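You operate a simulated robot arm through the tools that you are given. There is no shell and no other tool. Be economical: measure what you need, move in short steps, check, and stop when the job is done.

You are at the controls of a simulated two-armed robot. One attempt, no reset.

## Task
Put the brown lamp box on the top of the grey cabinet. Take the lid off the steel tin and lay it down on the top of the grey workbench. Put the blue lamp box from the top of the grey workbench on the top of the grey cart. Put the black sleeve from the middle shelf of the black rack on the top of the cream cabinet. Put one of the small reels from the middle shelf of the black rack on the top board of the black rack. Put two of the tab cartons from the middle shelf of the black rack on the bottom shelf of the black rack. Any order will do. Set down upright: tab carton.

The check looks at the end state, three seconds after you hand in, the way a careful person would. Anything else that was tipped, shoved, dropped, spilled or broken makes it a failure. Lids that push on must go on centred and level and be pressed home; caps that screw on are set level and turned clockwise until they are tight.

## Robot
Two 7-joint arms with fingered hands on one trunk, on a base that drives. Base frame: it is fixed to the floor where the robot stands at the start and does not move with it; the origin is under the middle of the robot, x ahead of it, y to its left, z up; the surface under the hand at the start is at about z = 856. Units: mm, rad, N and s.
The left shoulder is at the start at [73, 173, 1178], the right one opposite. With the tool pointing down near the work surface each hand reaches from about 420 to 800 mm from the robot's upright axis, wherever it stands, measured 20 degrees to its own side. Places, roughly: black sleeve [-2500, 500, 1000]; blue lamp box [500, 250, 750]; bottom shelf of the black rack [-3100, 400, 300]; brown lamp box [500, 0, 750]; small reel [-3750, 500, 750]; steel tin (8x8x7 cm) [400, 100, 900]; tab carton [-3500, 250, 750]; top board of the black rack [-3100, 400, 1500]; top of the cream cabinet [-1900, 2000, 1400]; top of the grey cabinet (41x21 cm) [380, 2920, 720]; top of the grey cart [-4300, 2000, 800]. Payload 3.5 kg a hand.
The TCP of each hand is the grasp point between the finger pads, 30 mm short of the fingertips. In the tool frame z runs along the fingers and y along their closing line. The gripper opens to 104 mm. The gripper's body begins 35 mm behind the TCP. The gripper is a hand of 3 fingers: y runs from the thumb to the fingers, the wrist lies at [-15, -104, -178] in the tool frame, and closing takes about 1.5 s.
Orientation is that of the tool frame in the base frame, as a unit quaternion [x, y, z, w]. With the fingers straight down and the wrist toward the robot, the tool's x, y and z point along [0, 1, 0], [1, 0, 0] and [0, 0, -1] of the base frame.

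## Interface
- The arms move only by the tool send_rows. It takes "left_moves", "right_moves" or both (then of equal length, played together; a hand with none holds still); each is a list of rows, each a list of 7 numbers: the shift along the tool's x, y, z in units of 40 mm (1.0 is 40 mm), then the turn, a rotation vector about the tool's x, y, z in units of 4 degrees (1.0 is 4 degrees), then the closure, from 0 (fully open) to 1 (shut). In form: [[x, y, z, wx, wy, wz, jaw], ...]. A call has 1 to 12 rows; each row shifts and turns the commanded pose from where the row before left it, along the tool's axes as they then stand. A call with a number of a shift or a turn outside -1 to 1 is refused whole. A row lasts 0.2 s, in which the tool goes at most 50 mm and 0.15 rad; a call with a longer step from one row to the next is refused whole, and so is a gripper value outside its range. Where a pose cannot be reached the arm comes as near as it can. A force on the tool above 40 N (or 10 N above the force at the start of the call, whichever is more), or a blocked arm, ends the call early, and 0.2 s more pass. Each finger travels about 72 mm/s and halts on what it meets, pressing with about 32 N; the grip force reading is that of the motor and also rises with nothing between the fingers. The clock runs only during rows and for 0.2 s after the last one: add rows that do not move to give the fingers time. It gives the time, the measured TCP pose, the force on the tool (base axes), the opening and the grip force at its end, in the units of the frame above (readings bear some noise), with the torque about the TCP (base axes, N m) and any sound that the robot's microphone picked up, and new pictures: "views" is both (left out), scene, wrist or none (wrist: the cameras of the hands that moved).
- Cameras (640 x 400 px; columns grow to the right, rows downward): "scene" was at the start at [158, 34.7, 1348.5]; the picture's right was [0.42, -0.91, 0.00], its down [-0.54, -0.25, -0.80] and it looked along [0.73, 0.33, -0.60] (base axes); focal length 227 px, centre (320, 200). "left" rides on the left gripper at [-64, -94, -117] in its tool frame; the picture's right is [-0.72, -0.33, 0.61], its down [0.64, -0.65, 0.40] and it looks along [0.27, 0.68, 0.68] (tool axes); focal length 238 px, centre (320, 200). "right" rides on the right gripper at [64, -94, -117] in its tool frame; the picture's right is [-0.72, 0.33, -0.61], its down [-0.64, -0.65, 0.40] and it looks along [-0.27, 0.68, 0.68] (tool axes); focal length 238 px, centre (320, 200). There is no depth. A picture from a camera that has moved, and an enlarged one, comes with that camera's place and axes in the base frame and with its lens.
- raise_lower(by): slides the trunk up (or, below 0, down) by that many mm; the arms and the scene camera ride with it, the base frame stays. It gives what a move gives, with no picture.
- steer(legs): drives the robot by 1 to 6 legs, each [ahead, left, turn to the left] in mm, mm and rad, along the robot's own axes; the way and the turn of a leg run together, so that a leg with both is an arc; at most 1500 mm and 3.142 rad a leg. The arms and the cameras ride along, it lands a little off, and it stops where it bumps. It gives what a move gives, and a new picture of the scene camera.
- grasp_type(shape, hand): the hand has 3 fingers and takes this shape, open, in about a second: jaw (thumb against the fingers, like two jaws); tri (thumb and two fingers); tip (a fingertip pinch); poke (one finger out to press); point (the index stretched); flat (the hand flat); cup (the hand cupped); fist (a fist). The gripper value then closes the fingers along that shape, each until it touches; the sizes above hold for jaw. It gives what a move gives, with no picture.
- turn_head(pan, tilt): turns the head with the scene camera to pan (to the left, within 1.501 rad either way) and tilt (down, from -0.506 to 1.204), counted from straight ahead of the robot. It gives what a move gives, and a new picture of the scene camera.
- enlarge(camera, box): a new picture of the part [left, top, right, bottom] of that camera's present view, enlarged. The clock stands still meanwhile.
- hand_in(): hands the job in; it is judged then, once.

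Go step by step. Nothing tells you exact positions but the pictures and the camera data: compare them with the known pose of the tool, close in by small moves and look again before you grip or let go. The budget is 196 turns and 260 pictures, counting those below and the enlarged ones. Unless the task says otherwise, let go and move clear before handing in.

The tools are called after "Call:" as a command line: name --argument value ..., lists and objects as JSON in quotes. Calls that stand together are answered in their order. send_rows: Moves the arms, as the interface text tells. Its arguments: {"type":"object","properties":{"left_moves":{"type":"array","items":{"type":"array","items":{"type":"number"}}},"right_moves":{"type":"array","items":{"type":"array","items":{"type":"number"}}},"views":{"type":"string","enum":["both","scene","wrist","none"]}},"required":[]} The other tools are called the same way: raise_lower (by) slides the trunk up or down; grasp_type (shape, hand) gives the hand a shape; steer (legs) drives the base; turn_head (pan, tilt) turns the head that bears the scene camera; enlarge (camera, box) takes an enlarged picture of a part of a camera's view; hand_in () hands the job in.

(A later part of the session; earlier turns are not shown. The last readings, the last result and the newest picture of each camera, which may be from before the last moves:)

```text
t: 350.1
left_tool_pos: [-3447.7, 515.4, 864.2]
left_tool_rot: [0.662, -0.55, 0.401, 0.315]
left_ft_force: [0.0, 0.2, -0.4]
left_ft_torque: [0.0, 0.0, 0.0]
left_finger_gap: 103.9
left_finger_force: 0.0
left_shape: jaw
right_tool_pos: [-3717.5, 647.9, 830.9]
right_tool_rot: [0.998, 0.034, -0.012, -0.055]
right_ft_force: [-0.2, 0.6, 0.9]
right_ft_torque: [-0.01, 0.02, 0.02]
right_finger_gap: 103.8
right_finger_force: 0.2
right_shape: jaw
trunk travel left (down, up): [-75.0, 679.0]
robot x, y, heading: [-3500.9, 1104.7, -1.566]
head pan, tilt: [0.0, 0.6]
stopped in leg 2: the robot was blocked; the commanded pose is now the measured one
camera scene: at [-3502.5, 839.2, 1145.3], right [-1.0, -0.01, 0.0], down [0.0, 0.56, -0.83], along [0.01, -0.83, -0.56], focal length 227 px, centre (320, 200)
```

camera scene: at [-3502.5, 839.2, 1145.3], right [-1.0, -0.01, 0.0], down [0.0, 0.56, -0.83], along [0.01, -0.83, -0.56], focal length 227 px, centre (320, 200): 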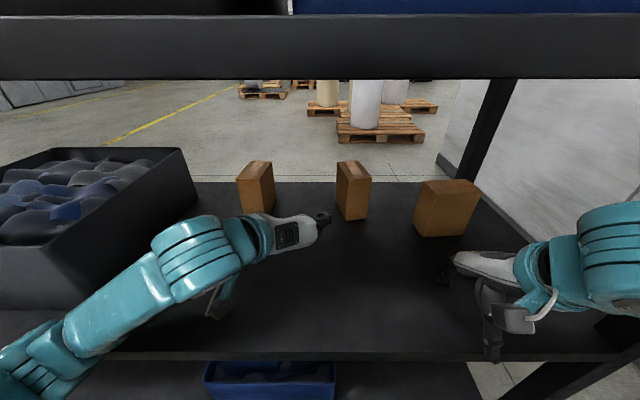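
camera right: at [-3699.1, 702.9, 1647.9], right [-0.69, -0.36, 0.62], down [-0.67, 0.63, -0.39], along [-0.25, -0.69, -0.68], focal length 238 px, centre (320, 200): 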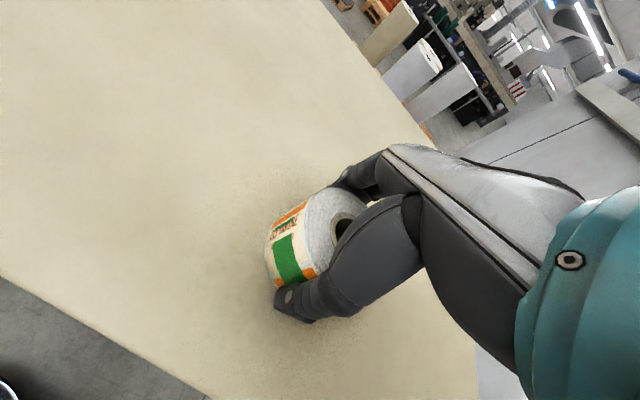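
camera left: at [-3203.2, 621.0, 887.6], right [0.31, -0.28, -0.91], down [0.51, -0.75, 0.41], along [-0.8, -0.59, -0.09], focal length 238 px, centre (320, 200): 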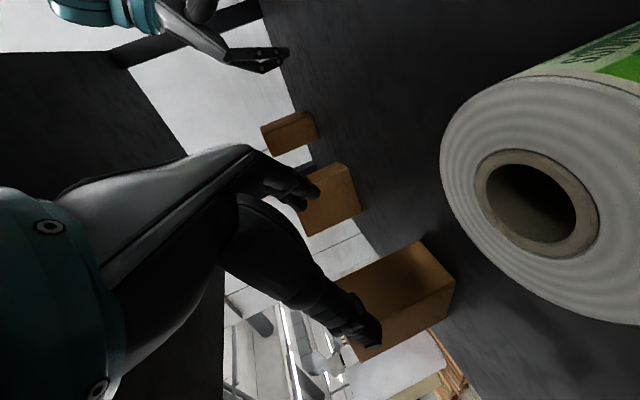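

Elbow is at the shelf edge; from here the arm can reach. I back 10 mm, align laterally with carton B and check.

Call:
steer --legs '[[-12, 0, 0]]'

Call:
send_rows --left_moves '[[0, 0.81, 0, 0, 0, 0, 0], [0, 0.81, 0, 0, 0, 0, 0], [0, 0.81, 0, 0, 0, 0, 0], [0, 0.81, 0, 0, 0, 0, 0], [0, 0.81, 0, 0, 0, 0, 0], [0, 0, 0, 0, 0, 0, 0]]' --views "both"

```text
t: 350.9
left_tool_pos: [-3447.4, 521.1, 860.2]
left_tool_rot: [0.664, -0.552, 0.395, 0.314]
left_ft_force: [-0.5, -0.4, 0.2]
left_ft_torque: [-0.01, 0.01, 0.05]
left_finger_gap: 104.0
left_finger_force: 0.1
left_shape: jaw
right_tool_pos: [-3714.9, 656.0, 827.9]
right_tool_rot: [0.998, 0.033, -0.012, -0.059]
right_ft_force: [0.2, 0.3, 0.2]
right_ft_torque: [0.0, -0.01, -0.02]
right_finger_gap: 103.8
right_finger_force: 0.1
right_shape: jaw
trunk travel left (down, up): [-75.0, 679.0]
robot x, y, heading: [-3498.7, 1119.9, -1.567]
head pan, tilt: [0.0, 0.6]
camera scene: at [-3499.6, 844.2, 1143.3], right [-1.0, 0.0, 0.0], down [0.0, 0.56, -0.83], along [0.0, -0.83, -0.56], focal length 227 px, centre (320, 200)
```

scene: 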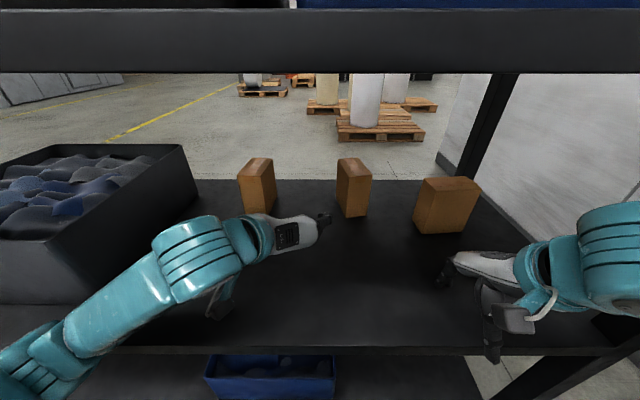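

```text
t: 352.3
left_tool_pos: [-3596.6, 497.0, 867.5]
left_tool_rot: [0.665, -0.544, 0.402, 0.317]
left_ft_force: [-0.3, -0.1, 0.7]
left_ft_torque: [0.01, -0.01, 0.02]
left_finger_gap: 104.1
left_finger_force: 0.0
left_shape: jaw
right_tool_pos: [-3710.1, 665.0, 836.5]
right_tool_rot: [0.998, 0.035, -0.015, -0.051]
right_ft_force: [0.9, 0.2, 1.0]
right_ft_torque: [0.03, 0.01, -0.01]
right_finger_gap: 103.5
right_finger_force: 0.1
right_shape: jaw
trunk travel left (down, up): [-75.0, 679.0]
robot x, y, heading: [-3495.7, 1117.0, -1.563]
head pan, tilt: [0.0, 0.6]
camera scene: at [-3493.0, 858.8, 1147.5], right [-1.0, -0.01, 0.01], down [-0.01, 0.55, -0.83], along [0.0, -0.83, -0.55], focal length 227 px, centre (320, 200)
camera left: at [-3529.6, 646.7, 867.0], right [0.37, -0.12, -0.92], down [0.77, -0.51, 0.38], along [-0.52, -0.85, -0.1], focal length 238 px, centre (320, 200)
```

scene: 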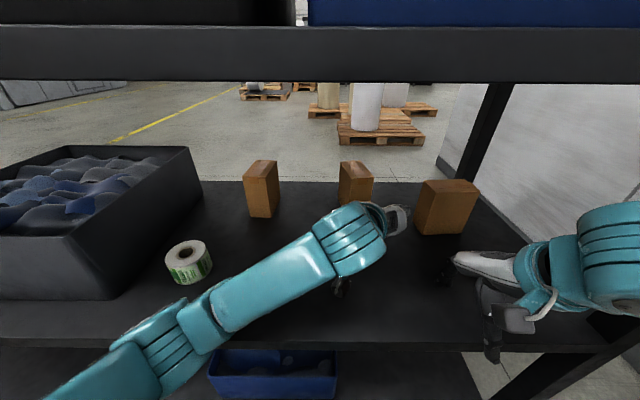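
left: 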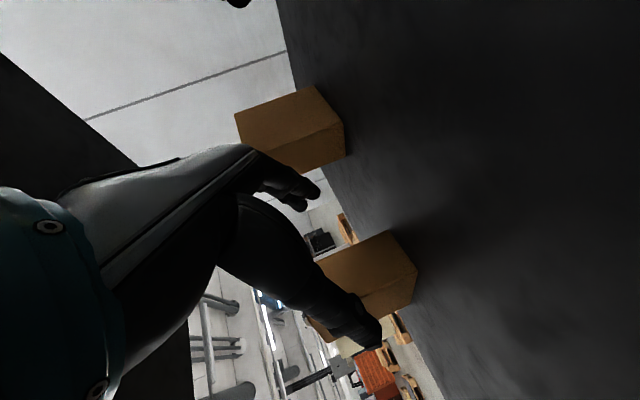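

The low forearm is resting on the shelf edge. I raise the trunk 90 mm and lower the hand back by arm, which lifts the elbow.

Call:
raise_lower --by 90

Call:
send_rows --left_moves '[[-0.65, 0, 0.36, 0, 0, 0, 0], [-0.65, 0, 0.36, 0, 0, 0, 0], [-0.65, 0, 0.36, 0, 0, 0, 0], [0, 0, 0, 0, 0, 0, 0]]' --views "both"

```text
t: 353.6
left_tool_pos: [-3605.3, 488.7, 946.8]
left_tool_rot: [0.664, -0.552, 0.395, 0.314]
left_ft_force: [0.2, -0.5, -0.1]
left_ft_torque: [-0.03, 0.03, 0.01]
left_finger_gap: 103.9
left_finger_force: 0.1
left_shape: jaw
right_tool_pos: [-3715.5, 654.8, 918.3]
right_tool_rot: [0.998, 0.034, -0.014, -0.059]
right_ft_force: [-1.2, 0.1, 0.2]
right_ft_torque: [0.02, 0.01, 0.02]
right_finger_gap: 104.0
right_finger_force: 0.0
right_shape: jaw
trunk travel left (down, up): [-165.0, 589.0]
robot x, y, heading: [-3499.4, 1116.9, -1.567]
head pan, tilt: [0.0, 0.6]
```

```text
t: 354.6
left_tool_pos: [-3602.9, 489.5, 858.2]
left_tool_rot: [0.664, -0.551, 0.396, 0.313]
left_ft_force: [-0.1, -0.1, 0.6]
left_ft_torque: [0.04, 0.01, 0.01]
left_finger_gap: 104.1
left_finger_force: 0.0
left_shape: jaw
right_tool_pos: [-3714.9, 655.8, 918.4]
right_tool_rot: [0.998, 0.034, -0.013, -0.058]
right_ft_force: [-0.4, 0.2, 0.5]
right_ft_torque: [0.0, -0.02, -0.01]
right_finger_gap: 103.8
right_finger_force: 0.1
right_shape: jaw
trunk travel left (down, up): [-165.0, 589.0]
robot x, y, heading: [-3497.9, 1113.8, -1.57]
head pan, tilt: [0.0, 0.6]
camera scene: at [-3499.8, 895.5, 1238.6], right [-1.0, 0.0, 0.0], down [0.0, 0.56, -0.83], along [0.0, -0.83, -0.56], focal length 227 px, centre (320, 200)
camera left: at [-3536.5, 639.7, 861.3], right [0.37, -0.11, -0.92], down [0.76, -0.53, 0.37], along [-0.53, -0.84, -0.11], focal length 238 px, centre (320, 200)
```

scene: 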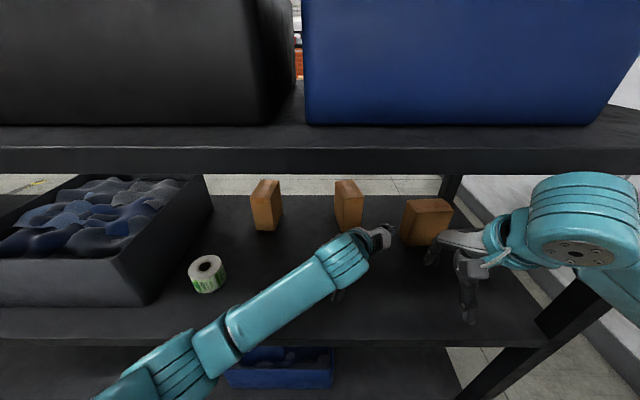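
left: 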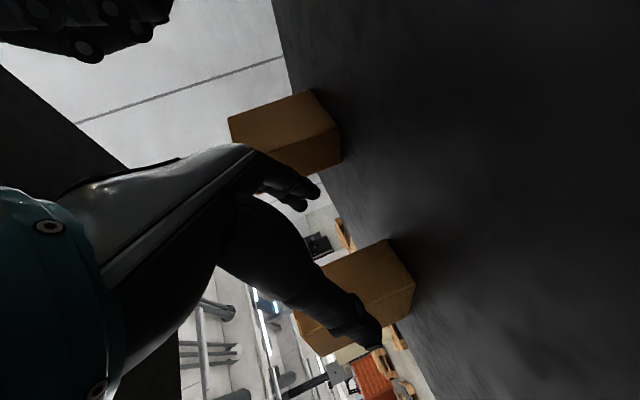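

Level and aligned with carton B. I move in so the fingers straddle its front part.

Call:
send_rows --left_moves '[[0.34, 0, 0.62, 0, 0, 0, 0], [0.34, 0, 0.62, 0, 0, 0, 0], [0.34, 0, 0.62, 0, 0, 0, 0], [0.34, 0, 0.62, 0, 0, 0, 0], [0, 0, 0, 0, 0, 0, 0]]' --views "both"

```text
t: 355.8
left_tool_pos: [-3581.7, 378.6, 859.0]
left_tool_rot: [0.664, -0.552, 0.395, 0.314]
left_ft_force: [0.2, -0.3, 0.6]
left_ft_torque: [0.02, 0.03, 0.01]
left_finger_gap: 104.0
left_finger_force: 0.0
left_shape: jaw
right_tool_pos: [-3715.1, 655.3, 918.7]
right_tool_rot: [0.998, 0.034, -0.012, -0.059]
right_ft_force: [-0.2, -0.4, -0.6]
right_ft_torque: [0.04, -0.02, 0.03]
right_finger_gap: 104.1
right_finger_force: 0.1
right_shape: jaw
trunk travel left (down, up): [-165.0, 589.0]
robot x, y, heading: [-3499.2, 1114.9, -1.561]
head pan, tilt: [0.0, 0.6]
camera scene: at [-3499.8, 895.5, 1238.6], right [-1.0, 0.0, 0.0], down [0.0, 0.56, -0.83], along [0.0, -0.83, -0.56], focal length 227 px, centre (320, 200)
camera left: at [-3514.8, 528.1, 861.5], right [0.37, -0.11, -0.92], down [0.76, -0.53, 0.37], along [-0.53, -0.84, -0.11], focal length 238 px, centre (320, 200)
```

scene: 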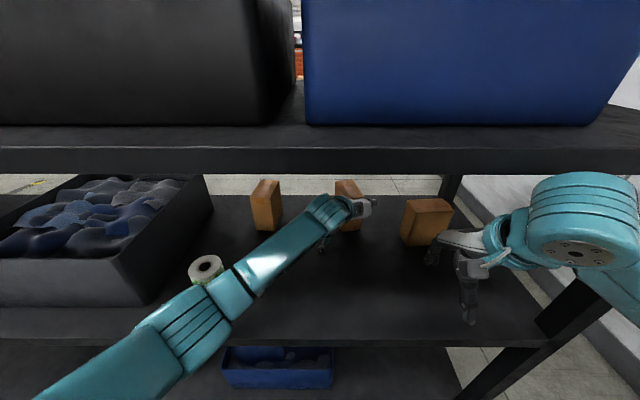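
left: 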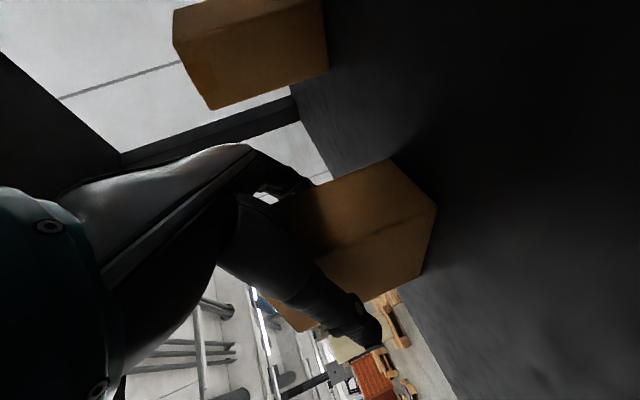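

Carton B is between the fingers. I close slowly.

Call:
send_rows --left_moves '[[0, 0, 0, 0, 0, 0, 0.2], [0, 0, 0, 0, 0, 0, 0.3], [0, 0, 0, 0, 0, 0, 0.45], [0, 0, 0, 0, 0, 0, 0.6], [0, 0, 0, 0, 0, 0, 0.8], [0, 0, 0, 0, 0, 0, 1], [0, 0, 0, 0, 0, 0, 1], [0, 0, 0, 0, 0, 0, 1]]' --views "wrist"

```text
t: 357.6
left_tool_pos: [-3581.1, 378.9, 858.1]
left_tool_rot: [0.664, -0.551, 0.396, 0.315]
left_ft_force: [0.0, 0.3, -1.0]
left_ft_torque: [0.01, 0.04, -0.04]
left_finger_gap: 51.7
left_finger_force: 31.8
left_shape: jaw
right_tool_pos: [-3716.6, 655.1, 918.0]
right_tool_rot: [0.998, 0.034, -0.012, -0.058]
right_ft_force: [-0.5, 0.1, -0.7]
right_ft_torque: [-0.03, -0.03, 0.01]
right_finger_gap: 104.2
right_finger_force: 0.0
right_shape: jaw
trunk travel left (down, up): [-165.0, 589.0]
robot x, y, heading: [-3500.5, 1116.1, -1.566]
head pan, tilt: [0.0, 0.6]
camera left: at [-3514.8, 528.4, 861.3], right [0.37, -0.11, -0.92], down [0.76, -0.53, 0.37], along [-0.53, -0.84, -0.11], focal length 238 px, centre (320, 200)
```

left: 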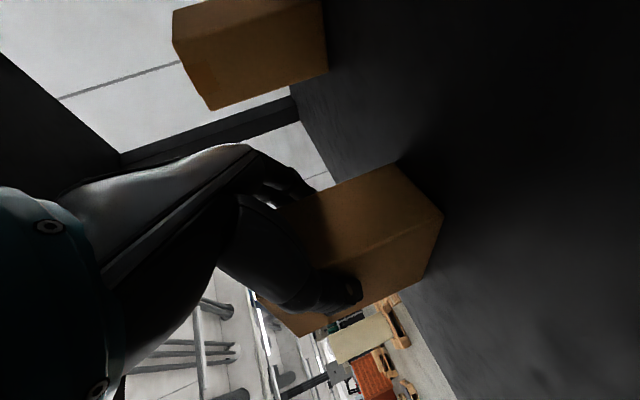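

Gripped at 52 mm. I lift 35 mm and back out.

Call:
send_rows --left_moves '[[0.25, 0, -0.14, 0, 0, 0, 1], [0.25, 0, -0.14, 0, 0, 0, 1], [0.27, 0, -0.14, 0, 0, 0, 1], [0, 0, 0, 0, 0, 0, 1]]' --views "wrist"

Call:
steer --legs '[[-420, 0, 0]]'

```text
t: 358.6
left_tool_pos: [-3584.1, 378.2, 890.6]
left_tool_rot: [0.664, -0.552, 0.395, 0.313]
left_ft_force: [0.3, 0.0, -3.9]
left_ft_torque: [0.1, 0.02, 0.02]
left_finger_gap: 51.7
left_finger_force: 31.8
left_shape: jaw
right_tool_pos: [-3715.1, 655.8, 918.9]
right_tool_rot: [0.998, 0.034, -0.012, -0.059]
right_ft_force: [-0.5, 0.1, 0.9]
right_ft_torque: [0.03, 0.03, 0.03]
right_finger_gap: 103.9
right_finger_force: 0.0
right_shape: jaw
trunk travel left (down, up): [-165.0, 589.0]
robot x, y, heading: [-3502.0, 1119.3, -1.567]
head pan, tilt: [0.0, 0.6]
camera left: at [-3515.8, 527.4, 893.4], right [0.37, -0.11, -0.92], down [0.76, -0.53, 0.37], along [-0.53, -0.84, -0.11], focal length 238 px, centre (320, 200)
```

left: 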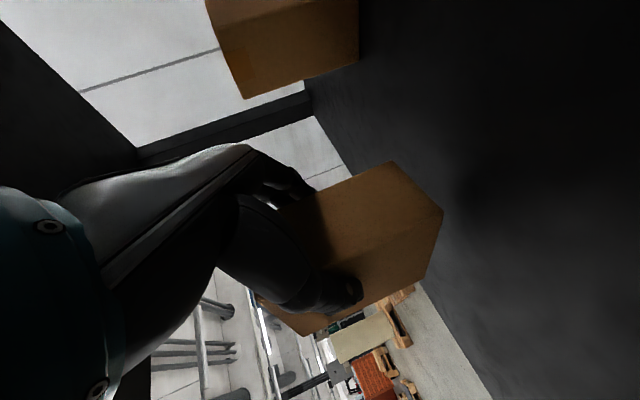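

```text
t: 361.1
left_tool_pos: [-3586.4, 795.5, 890.5]
left_tool_rot: [0.662, -0.553, 0.395, 0.315]
left_ft_force: [-0.5, 0.0, -2.8]
left_ft_torque: [0.09, 0.04, -0.02]
left_finger_gap: 51.4
left_finger_force: 32.2
left_shape: jaw
right_tool_pos: [-3717.9, 1073.3, 918.7]
right_tool_rot: [0.998, 0.032, -0.012, -0.059]
right_ft_force: [-0.1, -0.2, -0.2]
right_ft_torque: [-0.01, -0.01, 0.0]
right_finger_gap: 104.0
right_finger_force: 0.2
right_shape: jaw
trunk travel left (down, up): [-165.0, 589.0]
robot x, y, heading: [-3506.1, 1534.0, -1.572]
head pan, tilt: [0.0, 0.6]
camera scene: at [-3501.6, 1313.1, 1238.6], right [-1.0, 0.0, 0.0], down [0.0, 0.56, -0.83], along [0.0, -0.83, -0.56], focal length 227 px, centre (320, 200)
```

scene: 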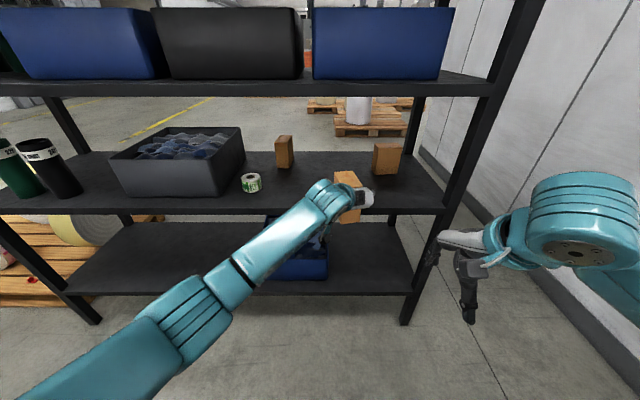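

Carton B is held upright. I retract the arm, then lower the trunk and arm for the bottom shelf.

Call:
send_rows --left_moves '[[-0.45, 0, -0.815, 0, 0, 0, 1], [-0.45, 0, -0.815, 0, 0, 0, 1], [-0.45, 0, -0.815, 0, 0, 0, 1], [-0.45, 0, -0.815, 0, 0, 0, 1], [-0.45, 0, -0.815, 0, 0, 0, 1], [-0.45, 0, -0.815, 0, 0, 0, 1]]' --views "none"

Call:
raise_lower --by -165

Call:
send_rows --left_moves '[[-0.82, 0, 0.45, 0, 0, 0, 1], [-0.82, 0, 0.45, 0, 0, 0, 1], [-0.82, 0, 0.45, 0, 0, 0, 1], [-0.82, 0, 0.45, 0, 0, 0, 1], [-0.82, 0, 0.45, 0, 0, 0, 1], [-0.82, 0, 0.45, 0, 0, 0, 1], [-0.82, 0, 0.45, 0, 0, 0, 1], [-0.82, 0, 0.45, 0, 0, 0, 1]]' --views "both"

```text
t: 362.5
left_tool_pos: [-3631.2, 1017.8, 893.6]
left_tool_rot: [0.663, -0.553, 0.395, 0.314]
left_ft_force: [-0.2, 0.4, -2.7]
left_ft_torque: [0.15, 0.03, 0.02]
left_finger_gap: 51.6
left_finger_force: 32.0
left_shape: jaw
right_tool_pos: [-3718.1, 1072.6, 918.6]
right_tool_rot: [0.998, 0.032, -0.012, -0.059]
right_ft_force: [0.5, 0.0, 0.2]
right_ft_torque: [0.03, 0.03, 0.03]
right_finger_gap: 103.8
right_finger_force: 0.0
right_shape: jaw
trunk travel left (down, up): [-165.0, 589.0]
robot x, y, heading: [-3499.8, 1535.2, -1.57]
head pan, tilt: [0.0, 0.6]
```

```text
t: 364.4
left_tool_pos: [-3628.3, 1015.8, 728.6]
left_tool_rot: [0.663, -0.553, 0.395, 0.314]
left_ft_force: [0.1, 0.5, -2.9]
left_ft_torque: [0.09, 0.03, 0.01]
left_finger_gap: 51.6
left_finger_force: 31.9
left_shape: jaw
right_tool_pos: [-3718.2, 1053.0, 709.0]
right_tool_rot: [0.991, 0.033, -0.011, -0.129]
right_ft_force: [0.5, 0.4, 0.6]
right_ft_torque: [-0.01, 0.0, -0.01]
right_finger_gap: 103.8
right_finger_force: 0.0
right_shape: jaw
trunk travel left (down, up): [0.0, 754.0]
robot x, y, heading: [-3503.2, 1537.9, -1.568]
head pan, tilt: [0.0, 0.6]
```

```text
t: 366.2
left_tool_pos: [-3623.6, 1019.8, 426.9]
left_tool_rot: [0.662, -0.553, 0.396, 0.314]
left_ft_force: [0.4, -0.2, -3.1]
left_ft_torque: [0.1, 0.01, -0.03]
left_finger_gap: 51.5
left_finger_force: 31.9
left_shape: jaw
right_tool_pos: [-3718.2, 1051.3, 708.0]
right_tool_rot: [0.991, 0.033, -0.01, -0.128]
right_ft_force: [0.4, 0.7, -0.2]
right_ft_torque: [-0.02, -0.01, -0.01]
right_finger_gap: 104.2
right_finger_force: 0.1
right_shape: jaw
trunk travel left (down, up): [0.0, 754.0]
robot x, y, heading: [-3499.8, 1532.5, -1.572]
head pan, tilt: [0.0, 0.6]
camera scene: at [-3501.6, 1214.6, 1062.5], right [-1.0, 0.0, 0.0], down [0.0, 0.57, -0.82], along [0.0, -0.82, -0.57], focal length 227 px, centre (320, 200)
camera left: at [-3555.2, 1169.0, 430.1], right [0.37, -0.11, -0.92], down [0.76, -0.53, 0.37], along [-0.53, -0.84, -0.11], focal length 238 px, centre (320, 200)
```

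scene: 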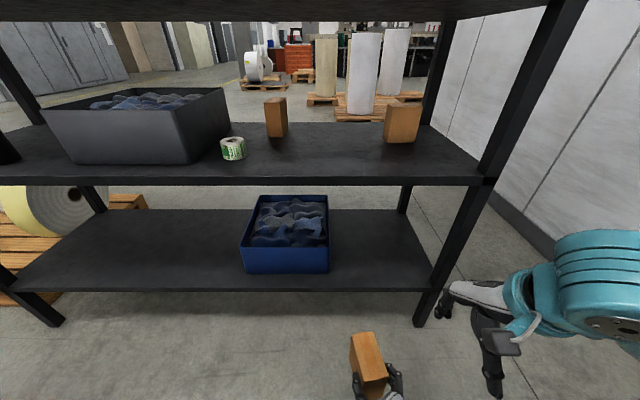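
left: 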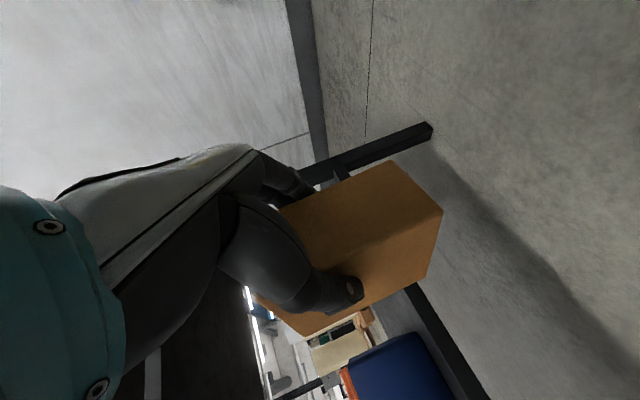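

I tuck things for the final approach: left hand slightly in, right hand out to the west side beyond the rack end.

Call:
send_rows --left_moves '[[-0.25, -0.55, -0.45, 0, 0, 0, 1], [-0.25, -0.55, -0.45, 0, 0, 0, 1], [0, -0.5, 0, 0, 0, 0, 1], [0, 0, 0, 0, 0, 0, 1], [0, 0, 0, 0, 0, 0, 1], [0, 0, 0, 0, 0, 0, 1]]' --right_moves '[[-0.9, -0.35, -0.2, 0, 0, 0, 0], [-0.9, -0.35, -0.2, 0, 0, 0, 0], [-0.9, -0.35, -0.2, 0, 0, 0, 0], [-0.9, -0.35, -0.2, 0, 0, 0, 0], [-0.9, -0.35, -0.2, 0, 0, 0, 0], [-0.5, -0.2, 0, 0, 0, 0, 0]]' --views "none"

Call:
steer --legs '[[0, -240, 0], [280, 0, 0]]'

```text
t: 367.6
left_tool_pos: [-3569.1, 1072.3, 428.5]
left_tool_rot: [0.662, -0.554, 0.395, 0.314]
left_ft_force: [1.1, -0.8, -3.2]
left_ft_torque: [0.1, 0.03, 0.04]
left_finger_gap: 51.6
left_finger_force: 32.2
left_shape: jaw
right_tool_pos: [-3922.9, 1102.1, 769.2]
right_tool_rot: [0.991, 0.033, -0.01, -0.128]
right_ft_force: [0.6, 0.0, 0.0]
right_ft_torque: [-0.01, -0.02, -0.02]
right_finger_gap: 103.7
right_finger_force: 0.0
right_shape: jaw
trunk travel left (down, up): [0.0, 754.0]
robot x, y, heading: [-3502.8, 1533.1, -1.573]
head pan, tilt: [0.0, 0.6]
```

```text
t: 370.9
left_tool_pos: [-3809.6, 792.4, 428.9]
left_tool_rot: [0.663, -0.553, 0.395, 0.314]
left_ft_force: [0.8, 0.1, -3.4]
left_ft_torque: [0.11, 0.04, -0.04]
left_finger_gap: 51.5
left_finger_force: 31.9
left_shape: jaw
right_tool_pos: [-4162.5, 820.1, 768.7]
right_tool_rot: [0.991, 0.033, -0.01, -0.128]
right_ft_force: [-0.2, 0.6, 0.5]
right_ft_torque: [0.02, 0.02, 0.02]
right_finger_gap: 104.0
right_finger_force: 0.1
right_shape: jaw
trunk travel left (down, up): [0.0, 754.0]
robot x, y, heading: [-3744.6, 1254.5, -1.566]
head pan, tilt: [0.0, 0.6]
camera scene: at [-3742.3, 933.1, 1062.5], right [-1.0, 0.0, 0.0], down [0.0, 0.57, -0.82], along [0.0, -0.82, -0.57], focal length 227 px, centre (320, 200)
```

scene: 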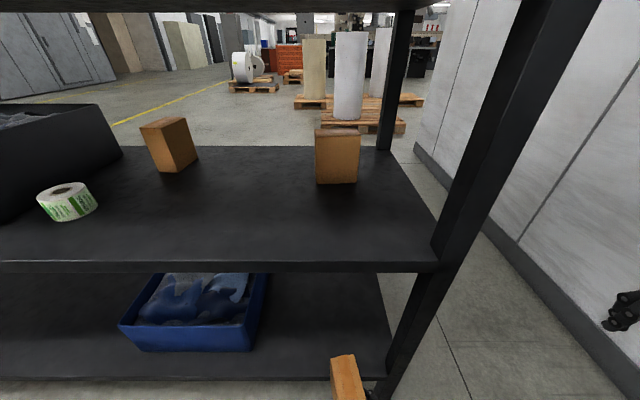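

Call:
steer --legs '[[100, 0, 0]]'

Call:
send_rows --left_moves '[[0.25, 0, 0.45, 0, 0, 0, 1], [0.25, 0, 0.45, 0, 0, 0, 1], [0, 0, 0, 0, 0, 0, 1]]' --views "both"

```text
t: 372.1
left_tool_pos: [-3810.3, 691.3, 429.5]
left_tool_rot: [0.663, -0.553, 0.396, 0.314]
left_ft_force: [0.9, 0.5, -2.9]
left_ft_torque: [0.11, 0.04, -0.03]
left_finger_gap: 51.5
left_finger_force: 32.0
left_shape: jaw
right_tool_pos: [-4162.9, 720.7, 767.7]
right_tool_rot: [0.991, 0.033, -0.01, -0.129]
right_ft_force: [-0.9, 0.0, -0.2]
right_ft_torque: [-0.03, -0.03, 0.01]
right_finger_gap: 103.7
right_finger_force: 0.0
right_shape: jaw
trunk travel left (down, up): [0.0, 754.0]
robot x, y, heading: [-3742.9, 1156.4, -1.569]
head pan, tilt: [0.0, 0.6]
camera scene: at [-3742.1, 832.9, 1062.5], right [-1.0, 0.0, 0.0], down [0.0, 0.57, -0.82], along [0.0, -0.82, -0.57], focal length 227 px, centre (320, 200)
```

scene: 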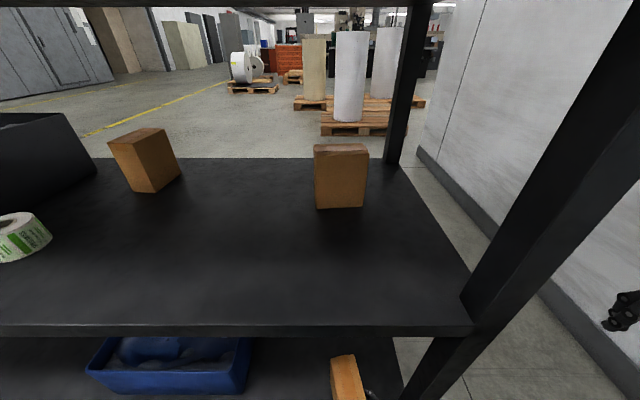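

```text
t: 372.9
left_tool_pos: [-3801.8, 651.2, 427.3]
left_tool_rot: [0.663, -0.553, 0.395, 0.314]
left_ft_force: [0.9, -0.3, -2.3]
left_ft_torque: [0.1, 0.02, 0.03]
left_finger_gap: 51.7
left_finger_force: 32.4
left_shape: jaw
right_tool_pos: [-4162.7, 719.8, 769.0]
right_tool_rot: [0.991, 0.032, -0.01, -0.128]
right_ft_force: [-0.5, 0.1, 0.7]
right_ft_torque: [0.0, -0.01, 0.0]
right_finger_gap: 104.0
right_finger_force: 0.0
right_shape: jaw
trunk travel left (down, up): [0.0, 754.0]
robot x, y, heading: [-3740.7, 1154.0, -1.568]
head pan, tilt: [0.0, 0.6]
camera scene: at [-3742.1, 832.9, 1062.5], right [-1.0, 0.0, 0.0], down [0.0, 0.57, -0.82], along [0.0, -0.82, -0.57], focal length 227 px, centre (320, 200)
camera left: at [-3734.9, 799.9, 431.3], right [0.37, -0.11, -0.92], down [0.76, -0.53, 0.37], along [-0.53, -0.84, -0.11], focal length 238 px, centre (320, 200)
```

scene: 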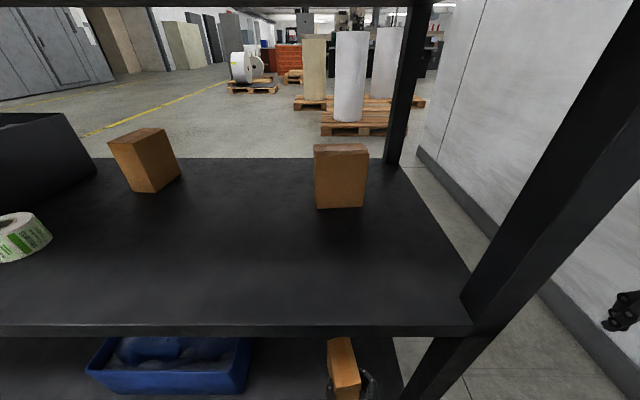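
left: 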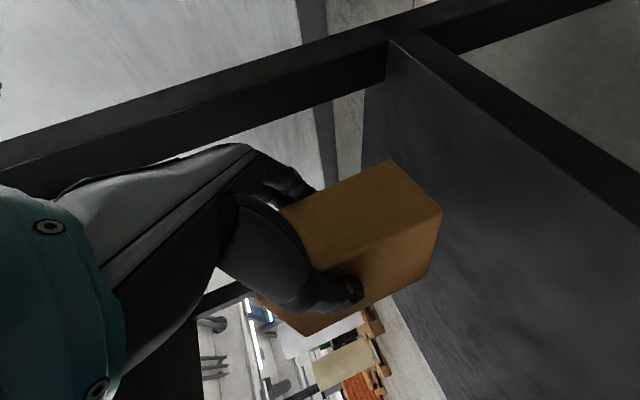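

Over the bottom shelf with clearance. I go 15 mm deeper and lower slowly to contact.

Call:
send_rows --left_moves '[[0.18, 0, 0.33, 0, 0, 0, 1], [-0.44, 0, 0.24, 0, 0, 0, 1], [-0.3, 0, 0.16, 0, 0, 0, 1], [-0.11, 0, 0.06, 0, 0, 0, 1], [-0.11, 0, 0.06, 0, 0, 0, 1], [-0.09, 0, 0.05, 0, 0, 0, 1], [0, 0, 0, 0, 0, 0, 1]]' --views "wrist"

```text
t: 374.4
left_tool_pos: [-3774.1, 639.9, 370.3]
left_tool_rot: [0.635, -0.571, 0.417, 0.313]
left_ft_force: [-1.2, 5.7, 23.2]
left_ft_torque: [-0.5, 0.34, 0.0]
left_finger_gap: 52.8
left_finger_force: 32.0
left_shape: jaw
right_tool_pos: [-4164.2, 721.1, 770.3]
right_tool_rot: [0.991, 0.032, -0.01, -0.127]
right_ft_force: [-0.8, -0.6, -0.4]
right_ft_torque: [0.0, 0.0, 0.02]
right_finger_gap: 103.8
right_finger_force: 0.0
right_shape: jaw
trunk travel left (down, up): [0.0, 754.0]
robot x, y, heading: [-3741.9, 1151.2, -1.57]
head pan, tilt: [0.0, 0.6]
stopped in row 7 (left hand): the force on the tool passed its limit at 42 N (the readings are from after the stop); the commanded pose is now the measured one
camera left: at [-3700.6, 785.8, 373.8], right [0.42, -0.15, -0.89], down [0.71, -0.55, 0.43], along [-0.56, -0.82, -0.12], focal length 238 px, centre (320, 200)
```

left: 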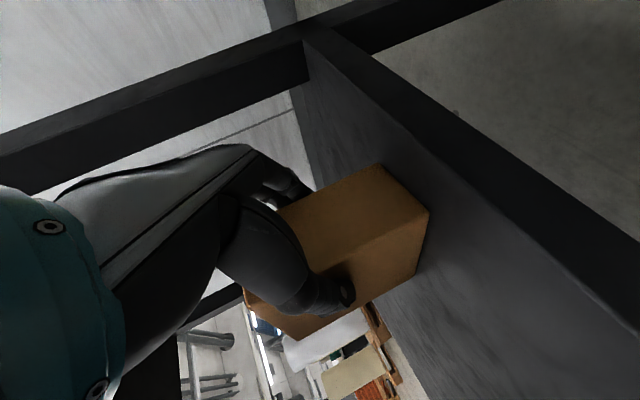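

Contact came early and twisted the hand slightly. I raise 14 mm, restore the orientation and look.

Call:
send_rows --left_moves '[[0.15, 0, -0.08, 0, 0, 0, 1], [0.15, 0, -0.08, 0.05, -0.28, -0.5, 1], [0, 0, 0, 0.04, -0.28, -0.5, 1], [0, 0, 0, 0, 0, 0, 1]]' --views "wrist"

Call:
turn_head --pan -0.1 --tilt 0.95

```text
t: 375.4
left_tool_pos: [-3773.8, 642.8, 377.6]
left_tool_rot: [0.667, -0.553, 0.393, 0.308]
left_ft_force: [0.1, 0.5, -1.1]
left_ft_torque: [0.03, -0.03, 0.02]
left_finger_gap: 52.4
left_finger_force: 32.3
left_shape: jaw
right_tool_pos: [-4163.4, 719.9, 768.0]
right_tool_rot: [0.991, 0.033, -0.011, -0.128]
right_ft_force: [0.0, 0.1, 0.4]
right_ft_torque: [0.02, 0.01, -0.01]
right_finger_gap: 103.9
right_finger_force: 0.0
right_shape: jaw
trunk travel left (down, up): [0.0, 754.0]
robot x, y, heading: [-3739.5, 1154.1, -1.575]
head pan, tilt: [0.0, 0.6]
camera left: at [-3706.7, 790.9, 384.0], right [0.37, -0.1, -0.92], down [0.76, -0.53, 0.37], along [-0.53, -0.84, -0.12], focal length 238 px, centre (320, 200)
```

left: 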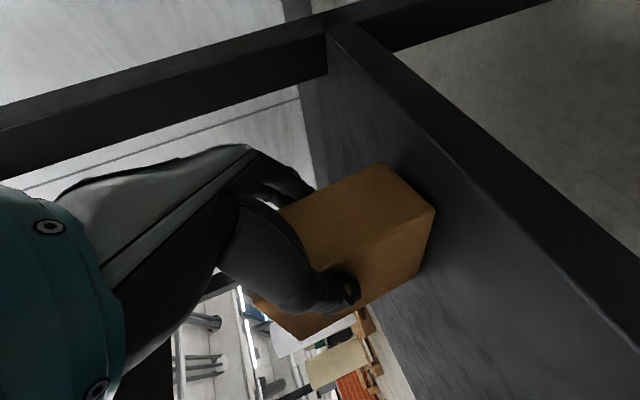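

```text
t: 376.2
left_tool_pos: [-3774.2, 641.8, 379.2]
left_tool_rot: [0.667, -0.553, 0.392, 0.31]
left_ft_force: [-0.5, -0.2, -1.8]
left_ft_torque: [0.06, -0.04, 0.03]
left_finger_gap: 52.5
left_finger_force: 32.1
left_shape: jaw
right_tool_pos: [-4164.6, 720.2, 768.0]
right_tool_rot: [0.991, 0.033, -0.01, -0.129]
right_ft_force: [-0.7, -0.5, -0.2]
right_ft_torque: [0.01, 0.0, -0.03]
right_finger_gap: 104.0
right_finger_force: 0.1
right_shape: jaw
trunk travel left (down, up): [0.0, 754.0]
robot x, y, heading: [-3743.9, 1154.9, -1.57]
head pan, tilt: [-0.099, 0.949]
camera scene: at [-3749.8, 849.0, 1034.2], right [-1.0, 0.1, 0.0], down [0.08, 0.81, -0.58], along [-0.06, -0.58, -0.81], focal length 227 px, centre (320, 200)
```

scene: 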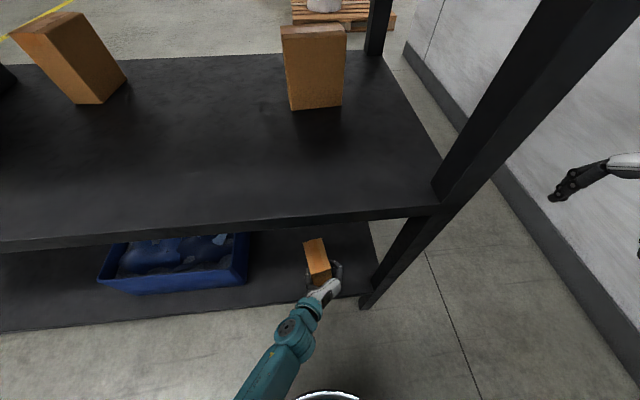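

Call:
enlarge --camera "scene" --box '[240, 210, 400, 310]'

```text
4.00 times, centred on (320, 260) of scene
camera zoom: at [-3749.8, 849.0, 1034.2], right [-1.0, 0.1, 0.0], down [0.08, 0.81, -0.58], along [-0.06, -0.58, -0.81], focal length 908 px, centre (320, -40)
```

zoom: 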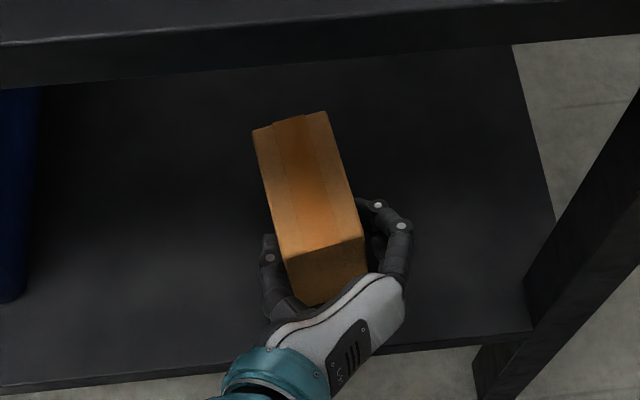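

Carton looks upright and close to the shelf. I lower in 2 mm steps.

Call:
send_rows --left_moves '[[-0.044, 0, 0.024, 0, 0, 0, 1], [-0.044, 0, 0.024, 0, 0, 0, 1], [0, 0, 0, 0, 0, 0, 1]]' --views "none"

```text
t: 377.0
left_tool_pos: [-3774.9, 640.8, 376.5]
left_tool_rot: [0.667, -0.553, 0.393, 0.309]
left_ft_force: [-0.3, 1.2, 1.4]
left_ft_torque: [-0.02, -0.1, 0.06]
left_finger_gap: 52.2
left_finger_force: 31.9
left_shape: jaw
right_tool_pos: [-4165.1, 720.3, 768.8]
right_tool_rot: [0.991, 0.033, -0.01, -0.129]
right_ft_force: [0.6, -0.2, 0.2]
right_ft_torque: [0.0, 0.03, -0.01]
right_finger_gap: 104.1
right_finger_force: 0.0
right_shape: jaw
trunk travel left (down, up): [0.0, 754.0]
robot x, y, heading: [-3745.8, 1151.7, -1.569]
head pan, tilt: [-0.099, 0.949]
```

Now supported by the shelf. I open and retreat straight back.

Call:
send_rows --left_moves '[[0, 0, 0, 0, 0, 0, 0.8], [0, 0, 0, 0, 0, 0, 0.5], [0, 0, 0, 0, 0, 0, 0.3], [0, 0, 0, 0, 0, 0, 0.1], [0, 0, 0, 0, 0, 0, 0.1], [0, 0, 0, 0, 0, 0, 0.1], [0, 0, 0, 0, 0, 0, 0.1]]' --views "scene"

```text
t: 378.6
left_tool_pos: [-3774.2, 641.4, 375.2]
left_tool_rot: [0.667, -0.553, 0.392, 0.31]
left_ft_force: [-0.2, 0.8, 0.1]
left_ft_torque: [0.0, 0.01, 0.01]
left_finger_gap: 93.4
left_finger_force: 0.0
left_shape: jaw
right_tool_pos: [-4164.1, 720.5, 768.6]
right_tool_rot: [0.991, 0.033, -0.01, -0.129]
right_ft_force: [0.7, 0.0, -0.6]
right_ft_torque: [0.0, 0.0, 0.0]
right_finger_gap: 103.8
right_finger_force: 0.0
right_shape: jaw
trunk travel left (down, up): [0.0, 754.0]
robot x, y, heading: [-3742.9, 1150.6, -1.57]
head pan, tilt: [-0.099, 0.949]
camera scene: at [-3749.8, 849.2, 1034.2], right [-1.0, 0.1, 0.0], down [0.08, 0.81, -0.58], along [-0.06, -0.58, -0.81], focal length 227 px, centre (320, 200)
```

scene: 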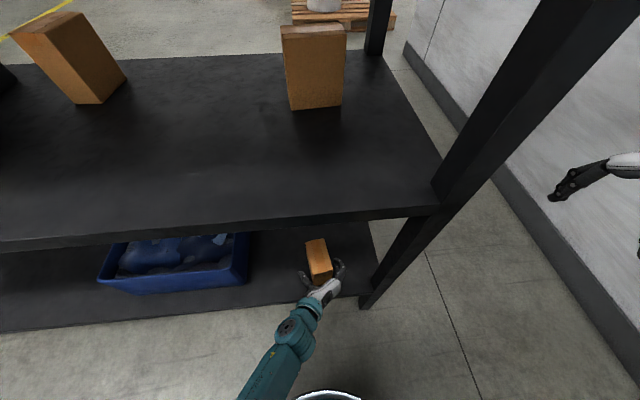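

Call:
send_rows --left_moves '[[-0.23, 0, -0.41, 0, 0, 0, 0.1], [-0.4, 0, -0.73, 0, 0, 0, 0.1], [-0.4, 0, -0.73, 0, 0, 0, 0.1]]' --views "none"

Call:
steer --legs '[[-250, 0, 0]]'

Call:
turn_head --pan 0.0 --tilt 0.7

```text
t: 379.4
left_tool_pos: [-3709.7, 696.8, 347.7]
left_tool_rot: [-0.59, 0.595, -0.459, -0.296]
left_ft_force: [0.3, 0.2, -0.5]
left_ft_torque: [-0.04, 0.02, -0.02]
left_finger_gap: 93.7
left_finger_force: 0.0
left_shape: jaw
right_tool_pos: [-4165.2, 720.1, 767.9]
right_tool_rot: [0.991, 0.033, -0.01, -0.128]
right_ft_force: [0.3, -0.3, 0.4]
right_ft_torque: [0.02, -0.02, 0.02]
right_finger_gap: 103.9
right_finger_force: 0.2
right_shape: jaw
trunk travel left (down, up): [0.0, 754.0]
robot x, y, heading: [-3741.5, 1152.0, -1.572]
head pan, tilt: [-0.099, 0.949]
stopped in row 3 (left hand): the arm was blocked; the commanded pose is now the measured one
```

```text
t: 381.2
left_tool_pos: [-3708.6, 945.2, 347.1]
left_tool_rot: [-0.591, 0.593, -0.46, -0.296]
left_ft_force: [0.4, -1.9, -0.3]
left_ft_torque: [0.0, 0.01, 0.01]
left_finger_gap: 93.9
left_finger_force: 0.1
left_shape: jaw
right_tool_pos: [-4164.0, 965.3, 769.5]
right_tool_rot: [0.991, 0.034, -0.011, -0.128]
right_ft_force: [0.2, -0.9, -0.5]
right_ft_torque: [0.01, 0.03, 0.03]
right_finger_gap: 103.8
right_finger_force: 0.1
right_shape: jaw
trunk travel left (down, up): [0.0, 754.0]
robot x, y, heading: [-3743.0, 1399.2, -1.566]
head pan, tilt: [-0.099, 0.949]
camera scene: at [-3749.4, 1095.9, 1034.2], right [-1.0, 0.1, 0.0], down [0.08, 0.81, -0.58], along [-0.06, -0.58, -0.81], focal length 227 px, centre (320, 200)
```

scene: 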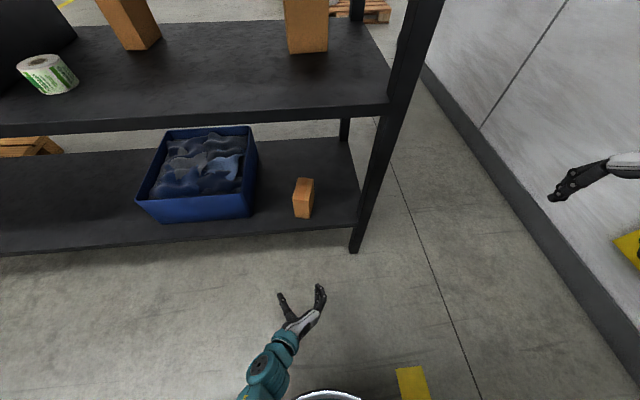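

```text
t: 381.9
left_tool_pos: [-3708.6, 944.4, 348.1]
left_tool_rot: [-0.591, 0.593, -0.459, -0.296]
left_ft_force: [0.3, -0.2, 0.7]
left_ft_torque: [-0.03, 0.01, 0.01]
left_finger_gap: 93.8
left_finger_force: 0.0
left_shape: jaw
right_tool_pos: [-4162.6, 965.9, 768.2]
right_tool_rot: [0.991, 0.033, -0.011, -0.129]
right_ft_force: [-0.1, -0.7, -0.1]
right_ft_torque: [0.02, -0.01, 0.01]
right_finger_gap: 104.0
right_finger_force: 0.0
right_shape: jaw
trunk travel left (down, up): [0.0, 754.0]
robot x, y, heading: [-3743.1, 1398.8, -1.566]
head pan, tilt: [0.0, 0.7]
camera scene: at [-3742.1, 1083.4, 1053.9], right [-1.0, 0.0, 0.0], down [0.0, 0.64, -0.76], along [0.0, -0.76, -0.64], focal length 227 px, centre (320, 200)
```

scene: 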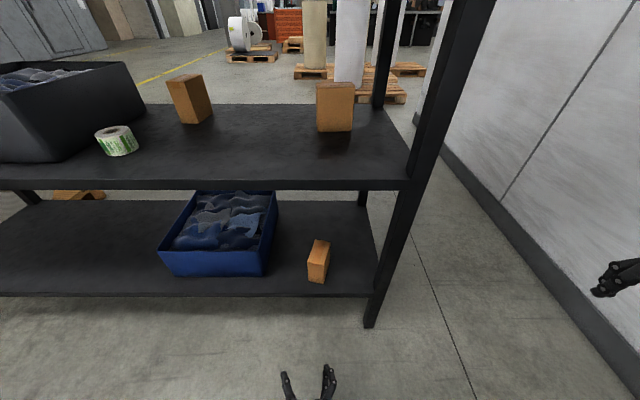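

Carton B stands upright on the bottom shelf. For carton A I use the right hand: raise the trunk, lift the left hand clear and reorient the right hand (wrist west, 60° forward tilt).

Call:
raise_lower --by 165

Call:
send_rows --left_moves '[[0.8, -0.4, -0.45, 0, 0, 0, 0], [0.8, -0.4, -0.45, 0, 0, 0, 0], [0.8, -0.4, -0.45, 0, 0, 0, 0], [0.8, -0.4, -0.45, 0, 0, 0, 0], [0.8, -0.4, -0.45, 0, 0, 0, 0], [0.8, -0.4, -0.45, 0, 0, 0, 0], [0.8, -0.4, -0.45, 0, 0, 0, 0], [0.8, -0.4, -0.45, 0, 0, 0, 0], [0.8, -0.4, -0.45, 0, 0, 0, 0], [0, 0, 0, 0, 0, 0, 0]]' --right_moves '[[0.7, 0.4, 0, 0, 0, 0, 0], [0.7, 0.4, 0, 0, 0, 0, 0], [0.7, 0.4, 0, 0, 0, 0, 0], [0.7, 0.4, 0, 0, 0, 0, 0], [0, 0, 0, -0.777, -0.87, -0.943, 0], [0, 0, 0, -0.777, -0.87, -0.943, 0], [0, 0, 0, -0.777, -0.87, -0.943, 0], [0, 0, 0, -0.777, -0.87, -0.943, 0], [0, 0, 0, -0.777, -0.87, -0.943, 0], [0, 0, 0, -0.777, -0.87, -0.943, 0]]' --views "scene"

```text
t: 383.8
left_tool_pos: [-3708.1, 945.0, 512.1]
left_tool_rot: [-0.591, 0.595, -0.458, -0.295]
left_ft_force: [0.1, 0.5, 0.0]
left_ft_torque: [-0.03, -0.02, 0.0]
left_finger_gap: 93.8
left_finger_force: 0.1
left_shape: jaw
right_tool_pos: [-4163.4, 966.1, 933.1]
right_tool_rot: [0.991, 0.034, -0.011, -0.129]
right_ft_force: [0.2, -0.2, -0.1]
right_ft_torque: [-0.01, -0.01, 0.02]
right_finger_gap: 103.9
right_finger_force: 0.0
right_shape: jaw
trunk travel left (down, up): [-165.0, 589.0]
robot x, y, heading: [-3742.2, 1398.4, -1.566]
head pan, tilt: [0.0, 0.7]
```

```text
t: 386.0
left_tool_pos: [-3655.6, 943.6, 832.0]
left_tool_rot: [-0.59, 0.594, -0.459, -0.297]
left_ft_force: [-0.1, -0.3, 0.3]
left_ft_torque: [-0.01, -0.01, -0.01]
left_finger_gap: 103.8
left_finger_force: 0.1
left_shape: jaw
left hand out of reach, approached as far as the arm can: row 8, 9
right_tool_pos: [-4047.6, 912.2, 916.9]
right_tool_rot: [0.954, 0.251, -0.158, 0.042]
right_ft_force: [-0.1, 0.1, -0.5]
right_ft_torque: [0.0, 0.01, 0.01]
right_finger_gap: 103.9
right_finger_force: 0.0
right_shape: jaw
trunk travel left (down, up): [-165.0, 589.0]
robot x, y, heading: [-3741.8, 1397.0, -1.567]
head pan, tilt: [0.0, 0.7]
camera scene: at [-3742.4, 1181.7, 1230.0], right [-1.0, 0.0, 0.0], down [0.0, 0.64, -0.77], along [0.0, -0.77, -0.64], focal length 227 px, centre (320, 200)
```

scene: 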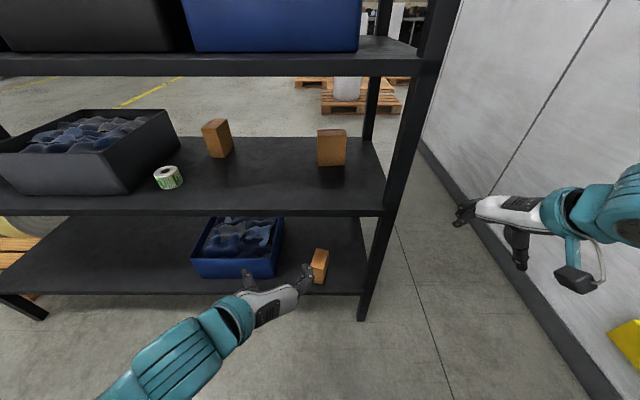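

Call:
send_rows --right_moves '[[0, 0, 0, -0.777, -0.87, -0.943, 0], [0, 0, 0, -0.777, -0.87, -0.943, 0], [0, 0, 0, -0.777, -0.87, -0.943, 0], [0, 0, 0, -0.777, -0.87, -0.943, 0], [0, 0, 0, -0.777, -0.87, -0.943, 0], [0, 0, 0, -0.777, -0.87, -0.943, 0], [0, 0, 0, -0.777, -0.87, -0.943, 0], [0, 0, 0, -0.777, -0.87, -0.943, 0], [0, 0, 0, -0.777, -0.87, -0.943, 0], [0, 0, 0, -0.777, -0.87, -0.943, 0], [0, 0, 0, -0.777, -0.87, -0.943, 0]]' --views "none"

```text
t: 388.4
left_tool_pos: [-3656.8, 944.3, 831.1]
left_tool_rot: [-0.592, 0.593, -0.459, -0.295]
left_ft_force: [0.2, -0.5, -0.1]
left_ft_torque: [0.03, 0.01, 0.03]
left_finger_gap: 103.8
left_finger_force: 0.1
left_shape: jaw
right_tool_pos: [-4048.0, 911.5, 916.1]
right_tool_rot: [0.653, 0.568, -0.377, 0.329]
right_ft_force: [-0.3, 0.3, 0.0]
right_ft_torque: [0.01, 0.02, 0.01]
right_finger_gap: 104.1
right_finger_force: 0.1
right_shape: jaw
trunk travel left (down, up): [-165.0, 589.0]
robot x, y, heading: [-3745.8, 1396.3, -1.57]
head pan, tilt: [0.0, 0.7]
```

Right hand orientation is set. I bring it toward centre, lower it to z≈858, and park the left hand low and east.

Call:
send_rows --left_moves '[[-0.8, -0.7, 0.38, 0, 0, 0, 0], [-0.8, -0.7, 0.38, 0, 0, 0, 0], [-0.8, -0.7, 0.38, 0, 0, 0, 0], [-0.8, -0.7, 0.38, 0, 0, 0, 0], [-0.8, -0.7, 0.38, 0, 0, 0, 0], [-0.8, -0.7, 0.38, 0, 0, 0, 0], [0, 0, 0, 0, 0, 0, 0]]' --right_moves '[[0, 0, 0, 0, 0, 0, 0], [0.21, 0.9, 0.12, 0, 0, 0, 0], [0.21, 0.9, 0.12, 0, 0, 0, 0], [0.21, 0.9, 0.12, 0, 0, 0, 0], [0.21, 0.9, 0.12, 0, 0, 0, 0], [0.21, 0.9, 0.12, 0, 0, 0, 0], [0.21, 0.9, 0.12, 0, 0, 0, 0]]' --views "none"

Call:
steer --legs '[[0, 490, 0], [200, 0, 0]]'

```text
t: 390.0
left_tool_pos: [-3450.1, 965.6, 653.7]
left_tool_rot: [-0.59, 0.595, -0.459, -0.296]
left_ft_force: [0.8, -0.3, 0.3]
left_ft_torque: [0.03, 0.01, 0.05]
left_finger_gap: 103.7
left_finger_force: 0.1
left_shape: jaw
right_tool_pos: [-3831.7, 882.8, 857.7]
right_tool_rot: [0.654, 0.567, -0.377, 0.329]
right_ft_force: [-1.5, 0.9, 0.7]
right_ft_torque: [0.03, 0.01, 0.03]
right_finger_gap: 104.1
right_finger_force: 0.1
right_shape: jaw
trunk travel left (down, up): [-165.0, 589.0]
robot x, y, heading: [-3744.0, 1401.2, -1.569]
head pan, tilt: [0.0, 0.7]
```

```text
t: 394.1
left_tool_pos: [-2952.5, 770.5, 652.9]
left_tool_rot: [0.594, -0.592, 0.46, 0.293]
left_ft_force: [0.4, 1.0, -0.1]
left_ft_torque: [0.0, 0.06, 0.0]
left_finger_gap: 103.6
left_finger_force: 0.1
left_shape: jaw
right_tool_pos: [-3335.6, 686.2, 856.5]
right_tool_rot: [0.652, 0.57, -0.376, 0.33]
right_ft_force: [0.1, 0.4, -0.3]
right_ft_torque: [0.01, 0.0, -0.02]
right_finger_gap: 104.0
right_finger_force: 0.1
right_shape: jaw
trunk travel left (down, up): [-165.0, 589.0]
robot x, y, heading: [-3245.5, 1203.2, -1.561]
head pan, tilt: [0.0, 0.7]
camera scene: at [-3247.1, 985.5, 1229.8], right [-1.0, -0.01, 0.0], down [-0.01, 0.64, -0.76], along [0.01, -0.76, -0.64], focal length 227 px, centre (320, 200)
```

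scene: 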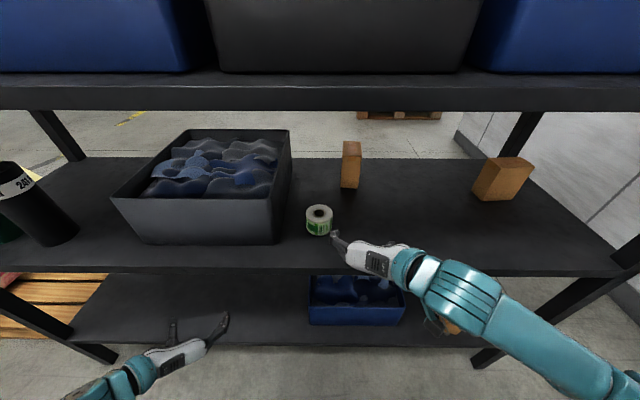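

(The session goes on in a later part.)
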